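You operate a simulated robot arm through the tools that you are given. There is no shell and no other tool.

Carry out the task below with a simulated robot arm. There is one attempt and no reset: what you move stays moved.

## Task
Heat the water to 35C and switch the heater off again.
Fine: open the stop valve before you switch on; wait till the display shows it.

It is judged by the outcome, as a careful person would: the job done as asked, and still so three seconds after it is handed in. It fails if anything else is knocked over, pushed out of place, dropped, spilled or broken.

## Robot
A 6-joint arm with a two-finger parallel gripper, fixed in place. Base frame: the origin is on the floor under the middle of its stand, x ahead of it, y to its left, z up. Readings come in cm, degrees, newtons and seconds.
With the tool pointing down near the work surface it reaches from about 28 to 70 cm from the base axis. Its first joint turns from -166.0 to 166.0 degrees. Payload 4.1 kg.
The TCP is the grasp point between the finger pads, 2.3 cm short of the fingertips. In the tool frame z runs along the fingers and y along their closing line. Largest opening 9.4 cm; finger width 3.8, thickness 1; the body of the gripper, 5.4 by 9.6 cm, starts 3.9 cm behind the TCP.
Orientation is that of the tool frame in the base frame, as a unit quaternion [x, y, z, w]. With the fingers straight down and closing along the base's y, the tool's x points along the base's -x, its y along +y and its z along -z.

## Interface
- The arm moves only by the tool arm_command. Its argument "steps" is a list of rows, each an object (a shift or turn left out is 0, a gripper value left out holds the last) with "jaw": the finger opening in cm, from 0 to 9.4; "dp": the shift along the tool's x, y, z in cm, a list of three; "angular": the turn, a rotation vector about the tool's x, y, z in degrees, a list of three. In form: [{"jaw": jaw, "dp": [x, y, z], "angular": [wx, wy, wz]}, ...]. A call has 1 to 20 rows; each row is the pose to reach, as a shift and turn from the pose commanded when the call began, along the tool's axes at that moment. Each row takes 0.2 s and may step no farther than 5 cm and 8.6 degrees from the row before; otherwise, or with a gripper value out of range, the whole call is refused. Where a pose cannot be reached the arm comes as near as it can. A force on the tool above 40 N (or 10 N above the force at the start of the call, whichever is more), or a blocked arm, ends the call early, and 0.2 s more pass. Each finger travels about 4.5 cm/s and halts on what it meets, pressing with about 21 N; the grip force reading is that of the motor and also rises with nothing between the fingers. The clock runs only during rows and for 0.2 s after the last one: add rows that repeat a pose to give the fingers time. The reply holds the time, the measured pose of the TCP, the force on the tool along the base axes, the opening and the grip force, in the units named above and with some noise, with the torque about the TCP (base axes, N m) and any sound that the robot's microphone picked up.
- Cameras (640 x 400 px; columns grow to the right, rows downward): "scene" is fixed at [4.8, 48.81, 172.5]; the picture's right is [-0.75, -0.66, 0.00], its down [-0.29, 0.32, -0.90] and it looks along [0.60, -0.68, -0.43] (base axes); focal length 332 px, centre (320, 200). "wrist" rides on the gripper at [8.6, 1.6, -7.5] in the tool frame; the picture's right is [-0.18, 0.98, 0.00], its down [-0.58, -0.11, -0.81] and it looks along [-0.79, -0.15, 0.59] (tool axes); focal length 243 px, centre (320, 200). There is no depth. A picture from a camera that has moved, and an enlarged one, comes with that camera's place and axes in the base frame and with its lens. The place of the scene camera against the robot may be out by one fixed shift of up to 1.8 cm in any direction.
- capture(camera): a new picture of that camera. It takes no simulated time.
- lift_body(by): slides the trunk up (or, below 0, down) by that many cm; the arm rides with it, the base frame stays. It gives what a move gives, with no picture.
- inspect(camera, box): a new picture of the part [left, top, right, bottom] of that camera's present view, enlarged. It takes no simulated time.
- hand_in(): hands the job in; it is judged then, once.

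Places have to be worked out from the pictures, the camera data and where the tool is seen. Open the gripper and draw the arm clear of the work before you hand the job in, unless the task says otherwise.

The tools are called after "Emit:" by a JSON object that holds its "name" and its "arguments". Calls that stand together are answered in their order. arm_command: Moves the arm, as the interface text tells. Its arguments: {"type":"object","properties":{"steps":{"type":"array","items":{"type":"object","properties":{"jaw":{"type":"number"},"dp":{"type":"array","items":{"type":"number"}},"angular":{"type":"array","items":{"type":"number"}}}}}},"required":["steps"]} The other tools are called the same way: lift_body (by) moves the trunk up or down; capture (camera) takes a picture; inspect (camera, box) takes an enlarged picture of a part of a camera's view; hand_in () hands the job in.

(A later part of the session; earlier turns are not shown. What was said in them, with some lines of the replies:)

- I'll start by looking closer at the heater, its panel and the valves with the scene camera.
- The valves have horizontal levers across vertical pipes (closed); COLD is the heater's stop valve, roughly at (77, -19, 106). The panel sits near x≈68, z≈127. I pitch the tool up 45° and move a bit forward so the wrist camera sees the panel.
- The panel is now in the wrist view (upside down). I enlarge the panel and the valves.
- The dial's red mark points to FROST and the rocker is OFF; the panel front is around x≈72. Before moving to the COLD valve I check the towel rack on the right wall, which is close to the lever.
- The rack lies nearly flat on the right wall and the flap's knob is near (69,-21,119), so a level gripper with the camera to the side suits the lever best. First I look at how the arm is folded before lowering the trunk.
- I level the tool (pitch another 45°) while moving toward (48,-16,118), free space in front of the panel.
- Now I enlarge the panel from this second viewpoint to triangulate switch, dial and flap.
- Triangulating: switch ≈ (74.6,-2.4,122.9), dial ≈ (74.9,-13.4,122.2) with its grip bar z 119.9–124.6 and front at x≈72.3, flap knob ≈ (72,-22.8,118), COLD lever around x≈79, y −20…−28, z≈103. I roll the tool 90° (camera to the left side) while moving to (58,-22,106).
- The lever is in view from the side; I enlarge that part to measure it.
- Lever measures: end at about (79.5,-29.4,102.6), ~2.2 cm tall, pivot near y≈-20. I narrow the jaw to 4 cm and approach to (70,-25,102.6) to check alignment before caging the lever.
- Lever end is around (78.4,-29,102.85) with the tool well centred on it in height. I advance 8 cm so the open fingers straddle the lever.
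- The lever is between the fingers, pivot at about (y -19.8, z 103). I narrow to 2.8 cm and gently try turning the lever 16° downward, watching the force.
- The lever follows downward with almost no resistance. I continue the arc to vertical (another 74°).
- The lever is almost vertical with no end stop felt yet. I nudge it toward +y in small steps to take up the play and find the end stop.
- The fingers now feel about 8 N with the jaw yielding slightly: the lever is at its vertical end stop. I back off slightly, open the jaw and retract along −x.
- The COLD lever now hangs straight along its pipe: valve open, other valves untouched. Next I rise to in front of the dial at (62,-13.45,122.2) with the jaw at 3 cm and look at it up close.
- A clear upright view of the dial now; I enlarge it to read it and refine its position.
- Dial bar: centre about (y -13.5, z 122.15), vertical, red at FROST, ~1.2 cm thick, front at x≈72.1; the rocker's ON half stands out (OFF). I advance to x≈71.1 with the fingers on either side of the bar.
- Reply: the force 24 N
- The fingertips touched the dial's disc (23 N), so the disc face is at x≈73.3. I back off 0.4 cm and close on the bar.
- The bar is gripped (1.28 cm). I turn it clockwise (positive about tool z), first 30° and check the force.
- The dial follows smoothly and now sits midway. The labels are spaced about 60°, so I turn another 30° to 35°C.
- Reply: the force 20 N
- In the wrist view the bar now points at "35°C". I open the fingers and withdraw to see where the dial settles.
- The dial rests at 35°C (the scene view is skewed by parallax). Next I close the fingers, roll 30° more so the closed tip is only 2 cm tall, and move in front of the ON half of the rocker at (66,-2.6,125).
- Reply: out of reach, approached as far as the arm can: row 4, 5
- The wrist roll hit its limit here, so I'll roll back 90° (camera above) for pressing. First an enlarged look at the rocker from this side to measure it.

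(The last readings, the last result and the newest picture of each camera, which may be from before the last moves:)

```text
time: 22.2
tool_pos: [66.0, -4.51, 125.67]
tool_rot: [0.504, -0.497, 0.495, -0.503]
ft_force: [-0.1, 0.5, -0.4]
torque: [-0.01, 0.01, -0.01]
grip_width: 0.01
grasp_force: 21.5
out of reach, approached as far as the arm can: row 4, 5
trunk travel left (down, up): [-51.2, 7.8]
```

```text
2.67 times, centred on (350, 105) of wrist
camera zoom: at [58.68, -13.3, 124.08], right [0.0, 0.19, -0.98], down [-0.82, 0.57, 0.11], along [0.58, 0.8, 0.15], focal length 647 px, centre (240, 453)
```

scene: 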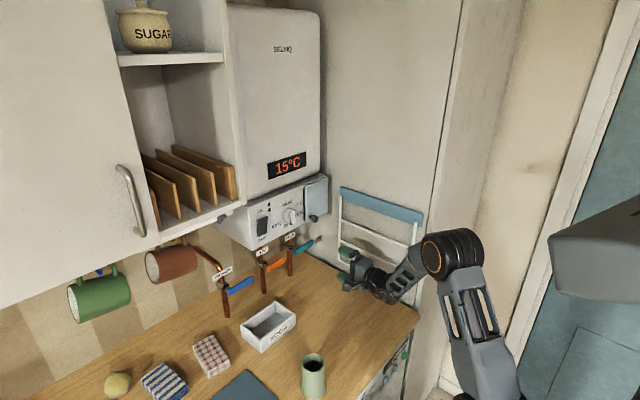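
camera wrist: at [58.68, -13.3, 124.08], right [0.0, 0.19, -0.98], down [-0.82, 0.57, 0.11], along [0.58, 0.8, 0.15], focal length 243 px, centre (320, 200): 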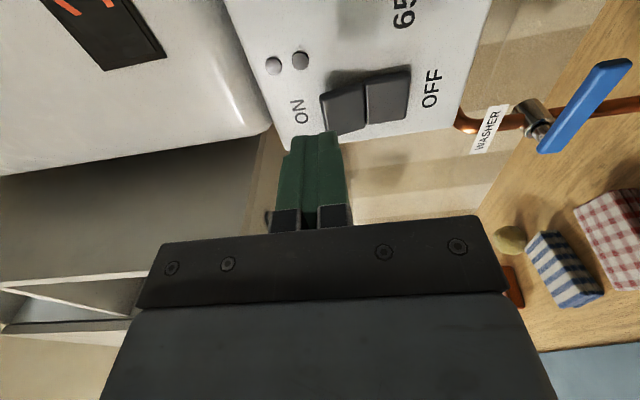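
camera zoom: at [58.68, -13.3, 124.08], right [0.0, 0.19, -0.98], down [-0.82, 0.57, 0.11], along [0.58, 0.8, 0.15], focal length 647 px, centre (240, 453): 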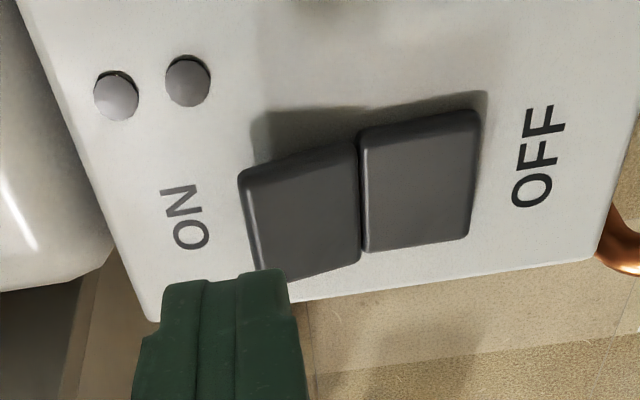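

Rocker: ON half z≈122.8–125.7, OFF half z≈119.6–122.7, centred y≈-2.5, face x≈74. I roll back 90° in place so the camera is above.

Emit:
{"name": "arm_command", "arguments": {"steps": [{"angular": [0, 0, -8.2]}, {"angular": [0, 0, -16.4]}, {"angular": [0, 0, -24.6]}, {"angular": [0, 0, -32.8]}, {"angular": [0, 0, -41]}, {"angular": [0, 0, -49.2]}, {"angular": [0, 0, -57.4]}, {"angular": [0, 0, -65.6]}, {"angular": [0, 0, -73.8]}, {"angular": [0, 0, -82]}, {"angular": [0, 0, -90]}, {"angular": [0, 0, -90]}]}}

Emit:
{"name": "capture", "arguments": {"camera": "wrist"}}

```text
time: 24.8
tool_pos: [66.07, -5.11, 125.78]
tool_rot: [0.707, 0.003, 0.707, -0.003]
ft_force: [-0.4, 0.2, 0.6]
torque: [-0.02, 0.0, -0.02]
grip_width: 0.0
grasp_force: 21.1
out of reach, approached as far as the arm can: row 1, 2, 3, 4, 5, 6, 7, 8, 9, 10, 11, 12
trunk travel left (down, up): [-51.2, 7.8]
```

```text
taken
camera wrist: at [58.54, -6.67, 134.43], right [0.01, -0.98, -0.18], down [-0.81, 0.1, -0.58], along [0.59, 0.15, -0.79], focal length 243 px, centre (320, 200)
```

wrist: 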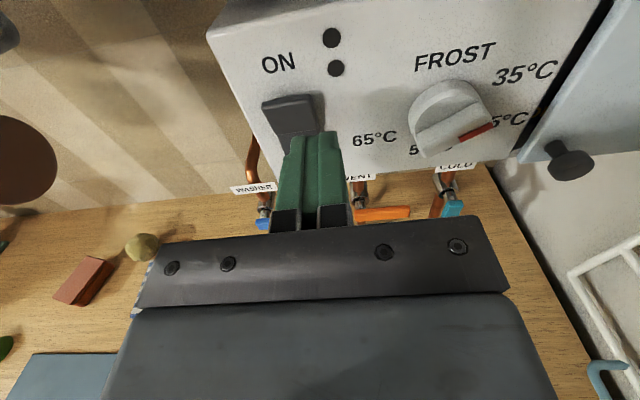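

The dial and rocker are visible from here, though y=-2.6 was reported out of reach. I check the dial's angle and the rocker in an enlarged view.

Emit:
{"name": "inspect", "arguments": {"camera": "wrist", "box": [370, 30, 570, 180]}}

Emit:
{"name": "inspect", "arguments": {"camera": "wrist", "box": [220, 20, 380, 160]}}

Emit:
{"name": "capture", "arguments": {"camera": "scene"}}

```text
2.67 times, centred on (470, 105) of wrist
camera zoom: at [58.54, -6.67, 134.43], right [0.01, -0.98, -0.18], down [-0.81, 0.1, -0.58], along [0.59, 0.15, -0.79], focal length 647 px, centre (-80, 453)
```

zoom: 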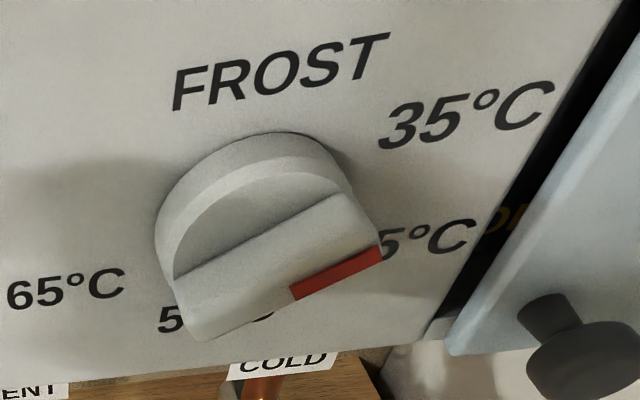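

```text
2.86 times, centred on (300, 90) of wrist
camera zoom: at [58.54, -6.67, 134.43], right [0.01, -0.98, -0.18], down [-0.81, 0.1, -0.58], along [0.59, 0.15, -0.79], focal length 693 px, centre (377, 514)
```

zoom: 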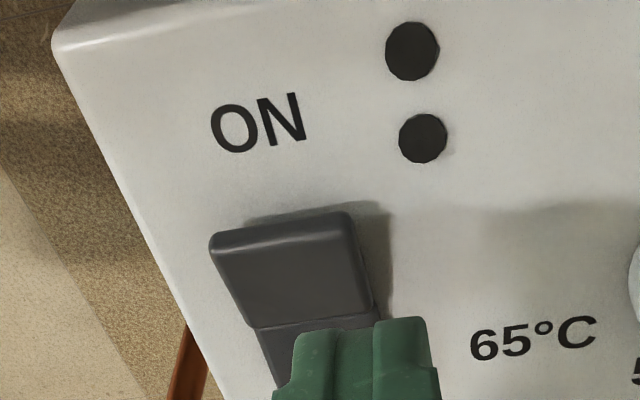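

```text
taken
```

scene: 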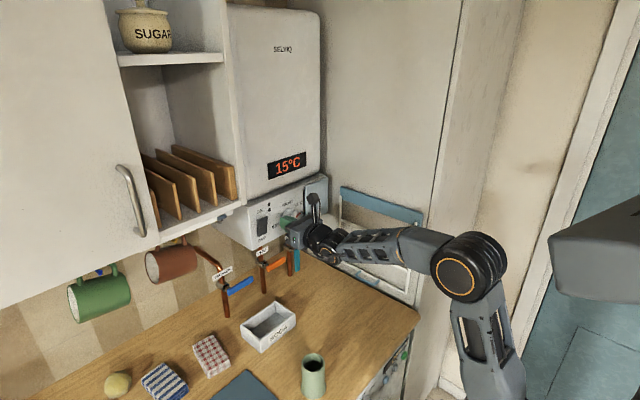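

The dial is at ~61°, i.e. on 35°C. The reach limit looks like a wrist-yaw limit when pointing straight ahead this far left, so I allow the tool to turn 6° toward +y and see where it ends up.

Emit:
{"name": "arm_command", "arguments": {"steps": [{"angular": [3, 0, 0]}, {"angular": [6, 0, 0]}, {"angular": [6, 0, 0]}]}}

Emit:
{"name": "inspect", "arguments": {"camera": "wrist", "box": [480, 20, 600, 180]}}

```text
time: 25.6
tool_pos: [66.05, -5.05, 125.65]
tool_rot: [0.706, 0.036, 0.707, -0.036]
ft_force: [0.7, 0.4, -0.3]
torque: [0.04, 0.0, 0.02]
grip_width: 0.0
grasp_force: 21.2
trunk travel left (down, up): [-51.2, 7.8]
```

```text
2.50 times, centred on (540, 100) of wrist
camera zoom: at [58.76, -7.44, 134.4], right [0.1, -0.98, -0.18], down [-0.81, 0.02, -0.58], along [0.57, 0.21, -0.79], focal length 606 px, centre (-230, 450)
```

zoom: 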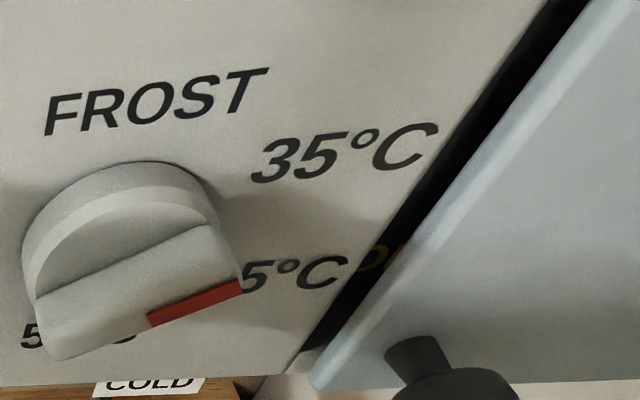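

That worked: no reach limit at a 6° heading. I now shift to y≈-2.6, z≈125.5 in front of the ON half.

Emit:
{"name": "arm_command", "arguments": {"steps": [{"dp": [-0.1, -1.2, 0.12]}, {"dp": [-0.15, -2.44, 0.25]}, {"dp": [-0.15, -2.44, 0.25]}]}}

Emit:
{"name": "inspect", "arguments": {"camera": "wrist", "box": [200, 0, 440, 180]}}

Emit:
{"name": "inspect", "arguments": {"camera": "scene", "box": [200, 140, 400, 270]}}

```text
time: 26.4
tool_pos: [66.1, -2.5, 125.53]
tool_rot: [0.705, 0.037, 0.707, -0.037]
ft_force: [0.4, -0.3, -0.3]
torque: [0.01, -0.01, -0.03]
grip_width: 0.0
grasp_force: 21.0
trunk travel left (down, up): [-51.2, 7.8]
```

```text
2.22 times, centred on (320, 90) of wrist
camera zoom: at [58.76, -4.99, 134.29], right [0.1, -0.98, -0.18], down [-0.81, 0.02, -0.58], along [0.57, 0.21, -0.79], focal length 539 px, centre (320, 444)
```

zoom: 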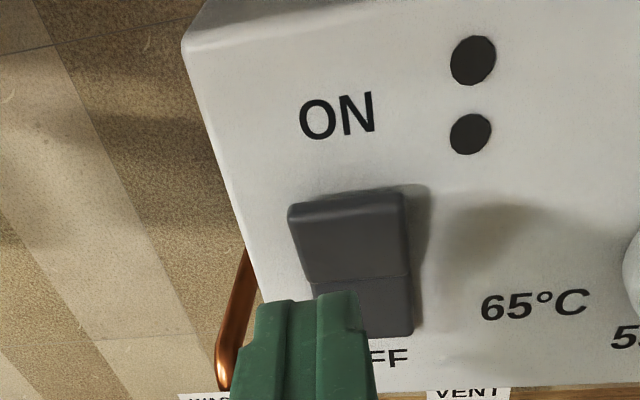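

```text
3.08 times, centred on (300, 205) of scene
camera zoom: at [4.8, 48.81, 172.5], right [-0.75, -0.66, 0.0], down [-0.29, 0.32, -0.9], along [0.6, -0.68, -0.43], focal length 1022 px, centre (382, 185)
```

zoom: 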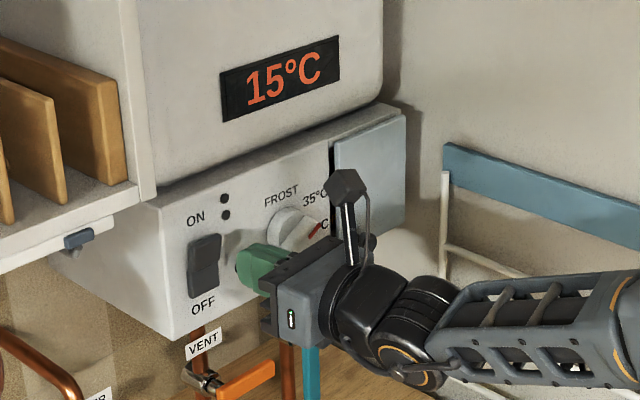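

The tip is lined up with the ON half. I advance along +x in shrinking steps until I feel contact.

Emit:
{"name": "arm_command", "arguments": {"steps": [{"dp": [0, 0.3, 2]}, {"dp": [0, 0.55, 3.6]}, {"dp": [0, 0.6, 4.2]}, {"dp": [0, 0.65, 4.6]}]}}

Emit:
{"name": "inspect", "arguments": {"camera": "wrist", "box": [200, 0, 440, 180]}}

```text
time: 27.4
tool_pos: [70.82, -2.72, 125.59]
tool_rot: [0.704, 0.038, 0.708, -0.036]
ft_force: [0.0, 0.1, 1.2]
torque: [-0.01, 0.03, 0.0]
grip_width: 0.0
grasp_force: 20.8
trunk travel left (down, up): [-51.2, 7.8]
```

```text
2.22 times, centred on (320, 90) of wrist
camera zoom: at [63.4, -5.15, 134.26], right [0.1, -0.98, -0.18], down [-0.81, 0.02, -0.58], along [0.57, 0.21, -0.79], focal length 539 px, centre (320, 444)
```

zoom: 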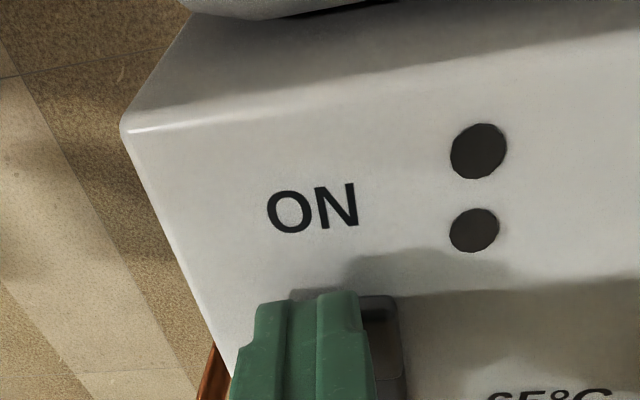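

No contact yet at tip x≈73.1 and the tip is slightly left of the rocker's middle. I shift 0.5 cm to −y and press on in 0.3 cm steps.

Emit:
{"name": "arm_command", "arguments": {"steps": [{"dp": [0, 0.5, 0.0]}, {"dp": [0, 0.53, 0.3]}, {"dp": [0, 0.56, 0.6]}, {"dp": [0, 0.59, 0.9]}]}}

Emit:
{"name": "inspect", "arguments": {"camera": "wrist", "box": [200, 0, 440, 180]}}

Emit:
{"name": "inspect", "arguments": {"camera": "scene", "box": [200, 140, 400, 270]}}

```text
time: 28.4
tool_pos: [71.49, -3.28, 125.59]
tool_rot: [0.705, 0.038, 0.707, -0.037]
ft_force: [-5.3, 0.4, -2.2]
torque: [0.02, 0.15, -0.01]
grip_width: 0.0
grasp_force: 20.5
trunk travel left (down, up): [-51.2, 7.8]
```

```text
2.22 times, centred on (320, 90) of wrist
camera zoom: at [64.26, -5.61, 134.26], right [0.1, -0.98, -0.18], down [-0.81, 0.02, -0.58], along [0.57, 0.21, -0.79], focal length 539 px, centre (320, 444)
```

zoom: 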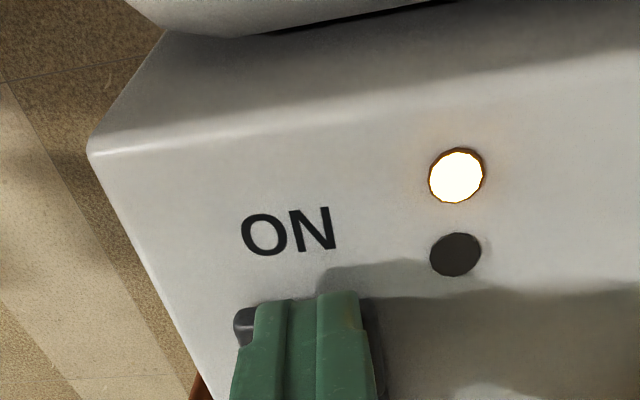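

```text
3.08 times, centred on (300, 205) of scene
camera zoom: at [4.8, 48.81, 172.5], right [-0.75, -0.66, 0.0], down [-0.29, 0.32, -0.9], along [0.6, -0.68, -0.43], focal length 1022 px, centre (382, 185)
```

zoom: 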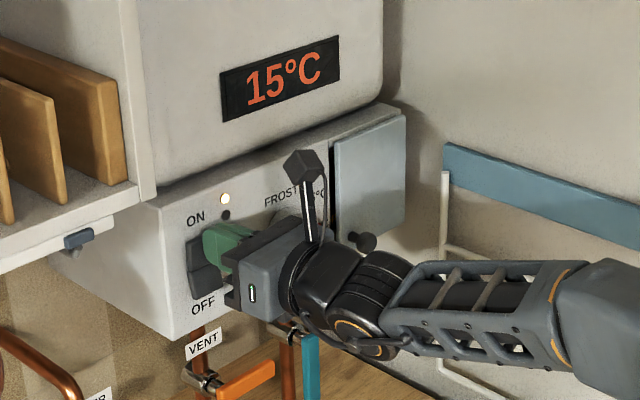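

The upper lamp lit: the switch is ON. I back off and hover in front of the OFF half (z≈119.8) while I watch the display.

Emit:
{"name": "arm_command", "arguments": {"steps": [{"dp": [0, -0.2, -1.5]}, {"dp": [0, -0.4, -3]}, {"dp": [-3, -0.4, -3]}, {"dp": [-5.8, -0.4, -3]}]}}

Emit:
{"name": "inspect", "arguments": {"camera": "scene", "box": [200, 140, 400, 270]}}

Emit:
{"name": "inspect", "arguments": {"camera": "wrist", "box": [200, 0, 440, 180]}}

```text
time: 29.4
tool_pos: [68.72, -3.25, 119.81]
tool_rot: [0.705, 0.038, 0.708, -0.037]
ft_force: [-0.2, 0.3, 0.9]
torque: [0.0, -0.01, -0.01]
grip_width: 0.01
grasp_force: 21.0
trunk travel left (down, up): [-51.2, 7.8]
```

```text
3.08 times, centred on (300, 205) of scene
camera zoom: at [4.8, 48.81, 172.5], right [-0.75, -0.66, 0.0], down [-0.29, 0.32, -0.9], along [0.6, -0.68, -0.43], focal length 1022 px, centre (382, 185)
```

zoom: 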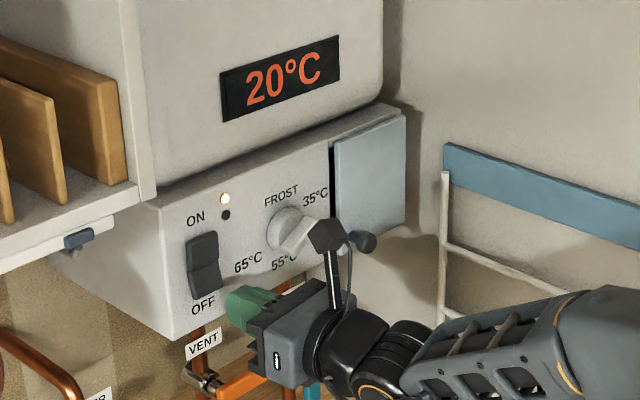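

```text
2.22 times, centred on (320, 90) of wrist
camera zoom: at [61.43, -5.54, 128.54], right [0.1, -0.98, -0.18], down [-0.81, 0.02, -0.58], along [0.58, 0.21, -0.79], focal length 539 px, centre (320, 444)
```

zoom: 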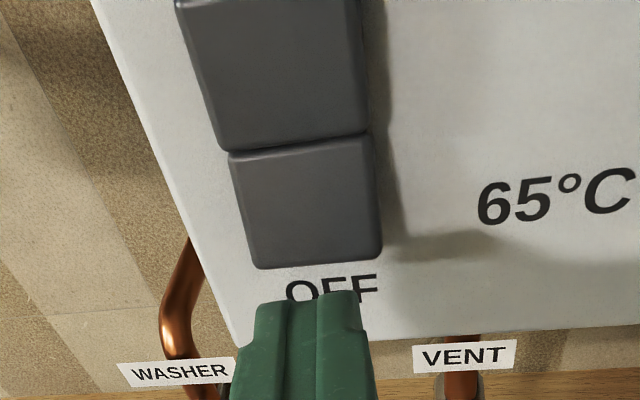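

The display reads 20°C and rises about 5°C per second; the rocker's OFF half now stands out. I move to just in front of it and poll the display.

Emit:
{"name": "arm_command", "arguments": {"steps": [{"dp": [0.5, 0.14, 1.3]}]}}

Emit:
{"name": "inspect", "arguments": {"camera": "scene", "box": [200, 140, 400, 270]}}

```text
time: 29.8
tool_pos: [70.07, -3.08, 120.24]
tool_rot: [0.705, 0.038, 0.708, -0.037]
ft_force: [-0.8, -1.2, 0.8]
torque: [-0.01, 0.02, 0.0]
grip_width: 0.01
grasp_force: 21.0
trunk travel left (down, up): [-51.2, 7.8]
```

```text
3.08 times, centred on (300, 205) of scene
camera zoom: at [4.8, 48.81, 172.5], right [-0.75, -0.66, 0.0], down [-0.29, 0.32, -0.9], along [0.6, -0.68, -0.43], focal length 1022 px, centre (382, 185)
```

zoom: 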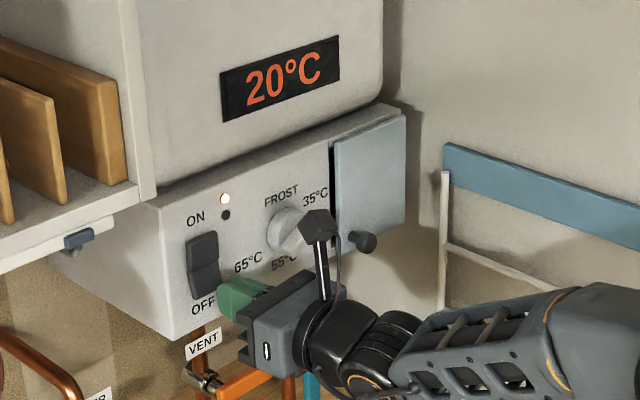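

Still 20°C — the display seems to step by 5. I hold position and keep polling.

Emit:
{"name": "arm_command", "arguments": {"steps": [{"dp": [0, 0, 0]}, {"dp": [0, 0, 0]}]}}

Emit:
{"name": "inspect", "arguments": {"camera": "scene", "box": [200, 140, 400, 270]}}

```text
time: 30.4
tool_pos: [70.01, -3.15, 120.26]
tool_rot: [0.705, 0.037, 0.707, -0.037]
ft_force: [0.3, 0.5, 0.8]
torque: [-0.03, 0.02, -0.03]
grip_width: 0.0
grasp_force: 20.6
trunk travel left (down, up): [-51.2, 7.8]
```

```text
3.08 times, centred on (300, 205) of scene
camera zoom: at [4.8, 48.81, 172.5], right [-0.75, -0.66, 0.0], down [-0.29, 0.32, -0.9], along [0.6, -0.68, -0.43], focal length 1022 px, centre (382, 185)
```

zoom: 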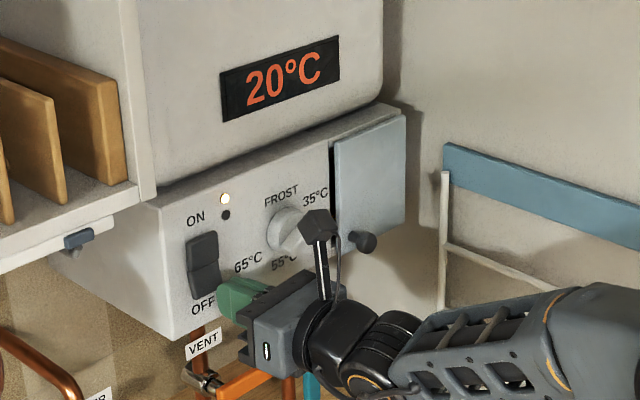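

Still 20°C after another 0.6 s; I keep holding and polling.

Emit:
{"name": "arm_command", "arguments": {"steps": [{"dp": [0, 0, 0]}, {"dp": [0, 0, 0]}]}}

Emit:
{"name": "inspect", "arguments": {"camera": "scene", "box": [200, 140, 400, 270]}}

```text
time: 31.0
tool_pos: [69.88, -3.12, 120.3]
tool_rot: [0.705, 0.037, 0.708, -0.036]
ft_force: [0.3, 0.6, 0.3]
torque: [-0.01, -0.03, -0.01]
grip_width: 0.02
grasp_force: 21.0
trunk travel left (down, up): [-51.2, 7.8]
```

```text
3.08 times, centred on (300, 205) of scene
camera zoom: at [4.8, 48.81, 172.5], right [-0.75, -0.66, 0.0], down [-0.29, 0.32, -0.9], along [0.6, -0.68, -0.43], focal length 1022 px, centre (382, 185)
```

zoom: 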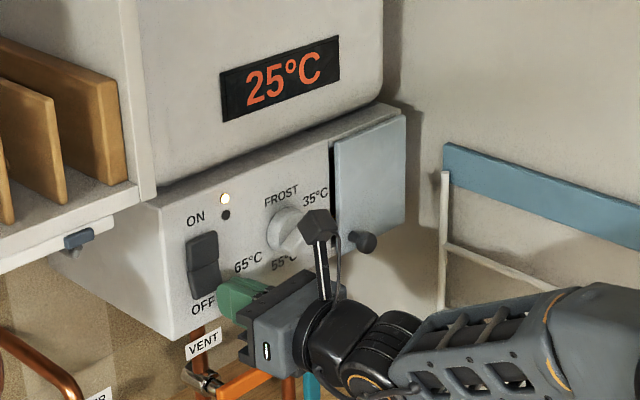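

25°C now. Continuing to hold and poll.

Emit:
{"name": "arm_command", "arguments": {"steps": [{"dp": [0, 0, 0]}, {"dp": [0, 0, 0]}, {"dp": [0, 0, 0]}, {"dp": [0, 0, 0]}]}}

Emit:
{"name": "inspect", "arguments": {"camera": "scene", "box": [200, 140, 400, 270]}}

```text
time: 32.0
tool_pos: [69.93, -3.09, 120.28]
tool_rot: [0.705, 0.037, 0.707, -0.037]
ft_force: [-0.5, 0.6, -0.3]
torque: [0.02, 0.03, 0.0]
grip_width: 0.01
grasp_force: 20.6
trunk travel left (down, up): [-51.2, 7.8]
```

```text
3.08 times, centred on (300, 205) of scene
camera zoom: at [4.8, 48.81, 172.5], right [-0.75, -0.66, 0.0], down [-0.29, 0.32, -0.9], along [0.6, -0.68, -0.43], focal length 1022 px, centre (382, 185)
```

zoom: 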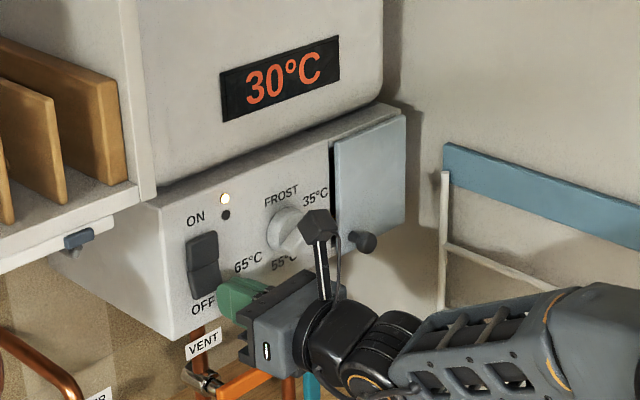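

30°C. Polling with shorter holds now.

Emit:
{"name": "arm_command", "arguments": {"steps": [{"dp": [0, 0, 0]}, {"dp": [0, 0, 0]}, {"dp": [0, 0, 0]}]}}

Emit:
{"name": "inspect", "arguments": {"camera": "scene", "box": [200, 140, 400, 270]}}

```text
time: 32.8
tool_pos: [69.93, -3.07, 120.35]
tool_rot: [0.705, 0.037, 0.708, -0.036]
ft_force: [-0.1, -0.9, -0.9]
torque: [0.01, 0.03, -0.03]
grip_width: 0.01
grasp_force: 21.5
trunk travel left (down, up): [-51.2, 7.8]
```

```text
3.08 times, centred on (300, 205) of scene
camera zoom: at [4.8, 48.81, 172.5], right [-0.75, -0.66, 0.0], down [-0.29, 0.32, -0.9], along [0.6, -0.68, -0.43], focal length 1022 px, centre (382, 185)
```

zoom: 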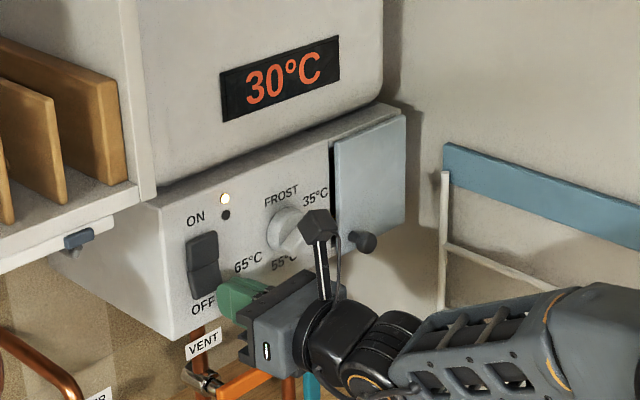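

Still 30°C; another short hold.

Emit:
{"name": "arm_command", "arguments": {"steps": [{"dp": [0, 0, 0]}, {"dp": [0, 0, 0]}]}}

Emit:
{"name": "inspect", "arguments": {"camera": "scene", "box": [200, 140, 400, 270]}}

```text
time: 33.4
tool_pos: [70.06, -3.16, 120.26]
tool_rot: [0.705, 0.037, 0.707, -0.036]
ft_force: [0.3, -0.2, -0.3]
torque: [-0.02, 0.01, 0.0]
grip_width: 0.0
grasp_force: 21.3
trunk travel left (down, up): [-51.2, 7.8]
```

```text
3.08 times, centred on (300, 205) of scene
camera zoom: at [4.8, 48.81, 172.5], right [-0.75, -0.66, 0.0], down [-0.29, 0.32, -0.9], along [0.6, -0.68, -0.43], focal length 1022 px, centre (382, 185)
```

zoom: 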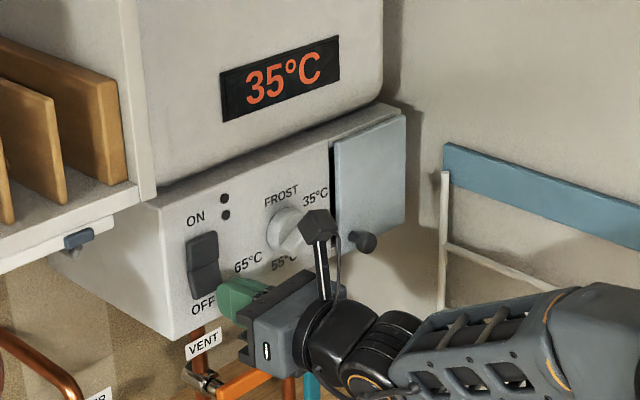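

The display shows 35°C and the heating lamp went out: the thermostat stopped at 35. Now I press the OFF half in small steps.

Emit:
{"name": "arm_command", "arguments": {"steps": [{"dp": [0, 0.06, 0.6]}, {"dp": [0, 0.1, 1.0]}, {"dp": [0, 0.13, 1.3]}, {"dp": [0, 0.16, 1.6]}]}}

Emit:
{"name": "inspect", "arguments": {"camera": "scene", "box": [200, 140, 400, 270]}}

Emit:
{"name": "inspect", "arguments": {"camera": "wrist", "box": [200, 0, 440, 180]}}

```text
time: 34.4
tool_pos: [71.63, -3.06, 120.29]
tool_rot: [0.705, 0.037, 0.707, -0.036]
ft_force: [0.3, -0.1, -0.3]
torque: [0.0, 0.01, 0.03]
grip_width: 0.01
grasp_force: 20.7
trunk travel left (down, up): [-51.2, 7.8]
```

```text
3.08 times, centred on (300, 205) of scene
camera zoom: at [4.8, 48.81, 172.5], right [-0.75, -0.66, 0.0], down [-0.29, 0.32, -0.9], along [0.6, -0.68, -0.43], focal length 1022 px, centre (382, 185)
```

zoom: 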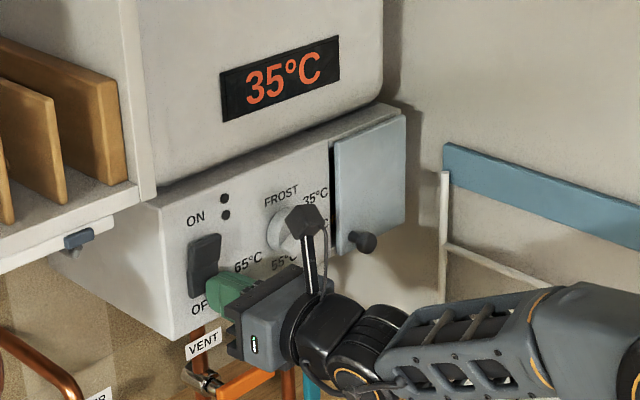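

```text
2.22 times, centred on (320, 90) of wrist
camera zoom: at [64.26, -5.51, 128.99], right [0.1, -0.98, -0.18], down [-0.81, 0.02, -0.58], along [0.57, 0.21, -0.79], focal length 539 px, centre (320, 444)
```

zoom: 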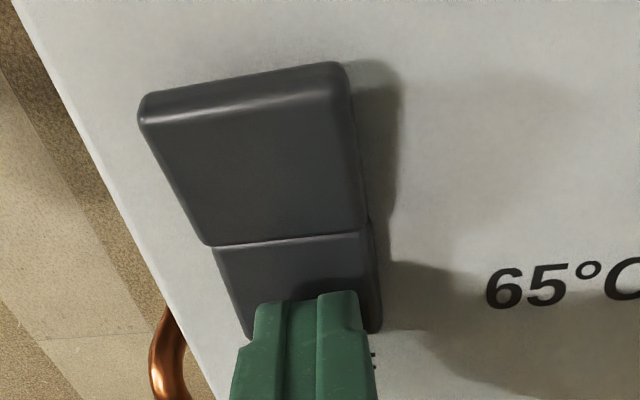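

The rocker has snapped over: its ON half stands out again, OFF half is in. I retract to check this, the display and the rest.

Emit:
{"name": "arm_command", "arguments": {"steps": [{"dp": [0, -0.3, -3]}, {"dp": [0, -0.6, -7]}, {"dp": [0, -1, -11]}, {"dp": [0, -1, -15]}]}}

Emit:
{"name": "inspect", "arguments": {"camera": "scene", "box": [200, 140, 400, 270]}}

Emit:
{"name": "inspect", "arguments": {"camera": "wrist", "box": [200, 0, 480, 180]}}

```text
time: 35.4
tool_pos: [56.5, -3.72, 120.33]
tool_rot: [0.705, 0.037, 0.707, -0.037]
ft_force: [-0.1, -0.2, 0.6]
torque: [-0.02, -0.02, 0.0]
grip_width: 0.01
grasp_force: 21.4
trunk travel left (down, up): [-51.2, 7.8]
```

```text
3.08 times, centred on (300, 205) of scene
camera zoom: at [4.8, 48.81, 172.5], right [-0.75, -0.66, 0.0], down [-0.29, 0.32, -0.9], along [0.6, -0.68, -0.43], focal length 1022 px, centre (382, 185)
```

zoom: 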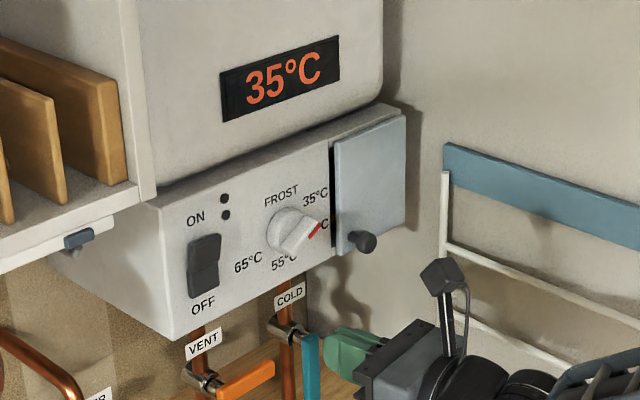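

```text
2.22 times, centred on (340, 90) of wrist
camera zoom: at [49.12, -6.12, 129.0], right [0.1, -0.98, -0.18], down [-0.81, 0.02, -0.58], along [0.57, 0.21, -0.79], focal length 539 px, centre (276, 444)
```

zoom: 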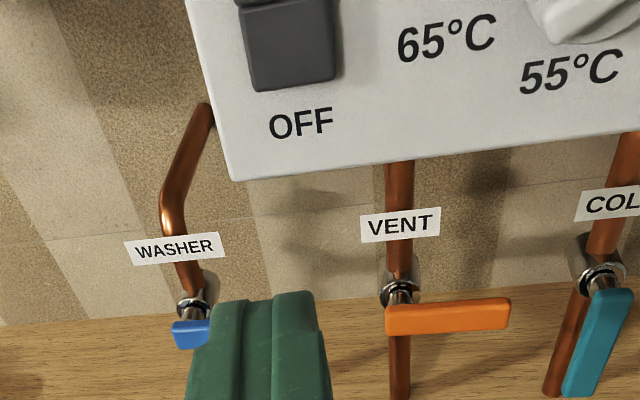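

Display 35°C, lamps dark, rocker looks as it did at the start (OFF). I withdraw further, open the gripper and then verify everything once more.

Emit:
{"name": "arm_command", "arguments": {"steps": [{"dp": [1.5, -0.3, -4], "jaw": 6}, {"dp": [3, -0.5, -8]}, {"dp": [4.5, -0.8, -12]}, {"dp": [6, -1, -16]}, {"dp": [6, -1, -16]}]}}

Emit:
{"name": "capture", "arguments": {"camera": "scene"}}

Emit:
{"name": "inspect", "arguments": {"camera": "scene", "box": [220, 140, 340, 250]}}

Emit:
{"name": "capture", "arguments": {"camera": "wrist"}}

```text
time: 36.6
tool_pos: [40.36, -4.45, 126.39]
tool_rot: [0.706, 0.037, 0.707, -0.037]
ft_force: [-0.6, 1.5, 1.0]
torque: [0.01, 0.01, -0.01]
grip_width: 6.03
grasp_force: 0.0
trunk travel left (down, up): [-51.2, 7.8]
```

```text
taken
```

scene: 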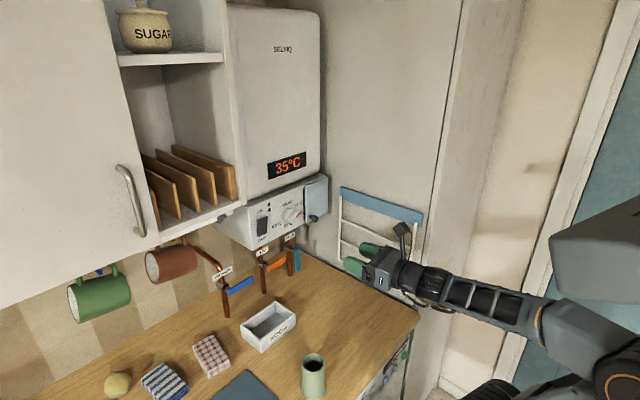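

```text
3.64 times, centred on (280, 195) of scene
camera zoom: at [4.8, 48.81, 172.5], right [-0.75, -0.66, 0.0], down [-0.29, 0.32, -0.9], along [0.6, -0.68, -0.43], focal length 1208 px, centre (466, 218)
```

zoom: 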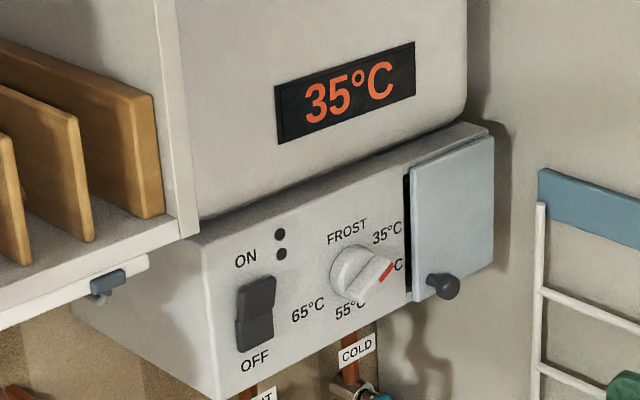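

```text
taken
camera wrist: at [33.23, -6.82, 135.11], right [0.1, -0.98, -0.18], down [-0.81, 0.02, -0.58], along [0.57, 0.21, -0.79], focal length 243 px, centre (320, 200)
```

wrist: 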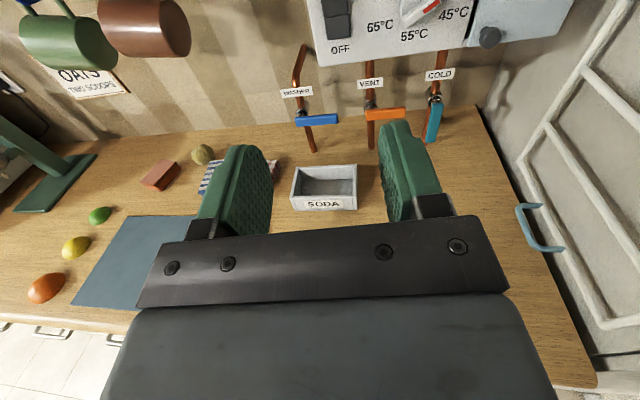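

One last enlarged look at the rocker and at the COLD lever before handing in.

Emit:
{"name": "inspect", "arguments": {"camera": "scene", "box": [250, 195, 320, 245]}}

Emit:
{"name": "inspect", "arguments": {"camera": "scene", "box": [200, 220, 330, 310]}}

```text
8.00 times, centred on (285, 220) of scene
camera zoom: at [4.8, 48.81, 172.5], right [-0.75, -0.66, 0.0], down [-0.29, 0.32, -0.9], along [0.6, -0.68, -0.43], focal length 2658 px, centre (600, 40)
```

zoom: 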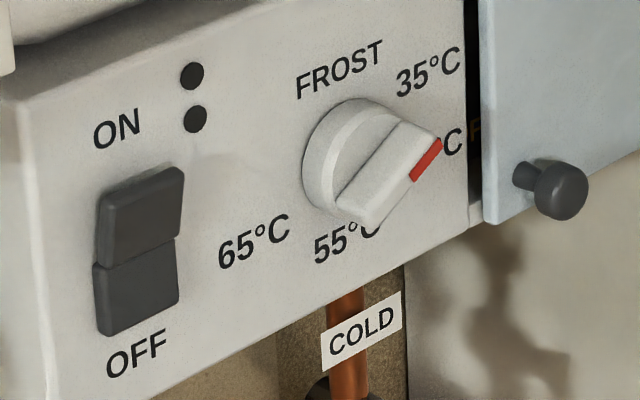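

```text
4.44 times, centred on (265, 265) of scene
camera zoom: at [4.8, 48.81, 172.5], right [-0.75, -0.66, 0.0], down [-0.29, 0.32, -0.9], along [0.6, -0.68, -0.43], focal length 1477 px, centre (564, -89)
```

zoom: 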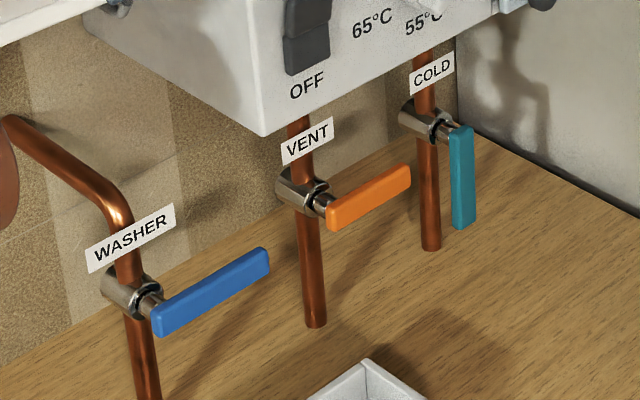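

The rocker is in the OFF position (ON half proud, lamps dark), the display holds 35°C, COLD is open, VENT and WASHER are untouched, and the arm is clear with the gripper open. I hand in.

Emit:
{"name": "hand_in", "arguments": {}}

```text
The job is handed in.
```

The water is heated to 35°C and the heater is switched off again.

- **Stop valve:** I opened the COLD valve first, turning its lever down in line with its pipe. It is still open. VENT and WASHER are as they were.
- **Thermostat:** The dial was on FROST, so I turned it to 35°C before switching on. It is still set there.
- **Heating:** I switched on and watched the display climb from 15°C to 35°C. The heating lamp went out when the display reached 35°C.
- **Switching off:** I then pressed the switch to OFF. In the last pictures the switch is off, both lamps are dark and the display still reads 35°C.

The arm is drawn back with the gripper open. I saw nothing knocked over or moved out of place.
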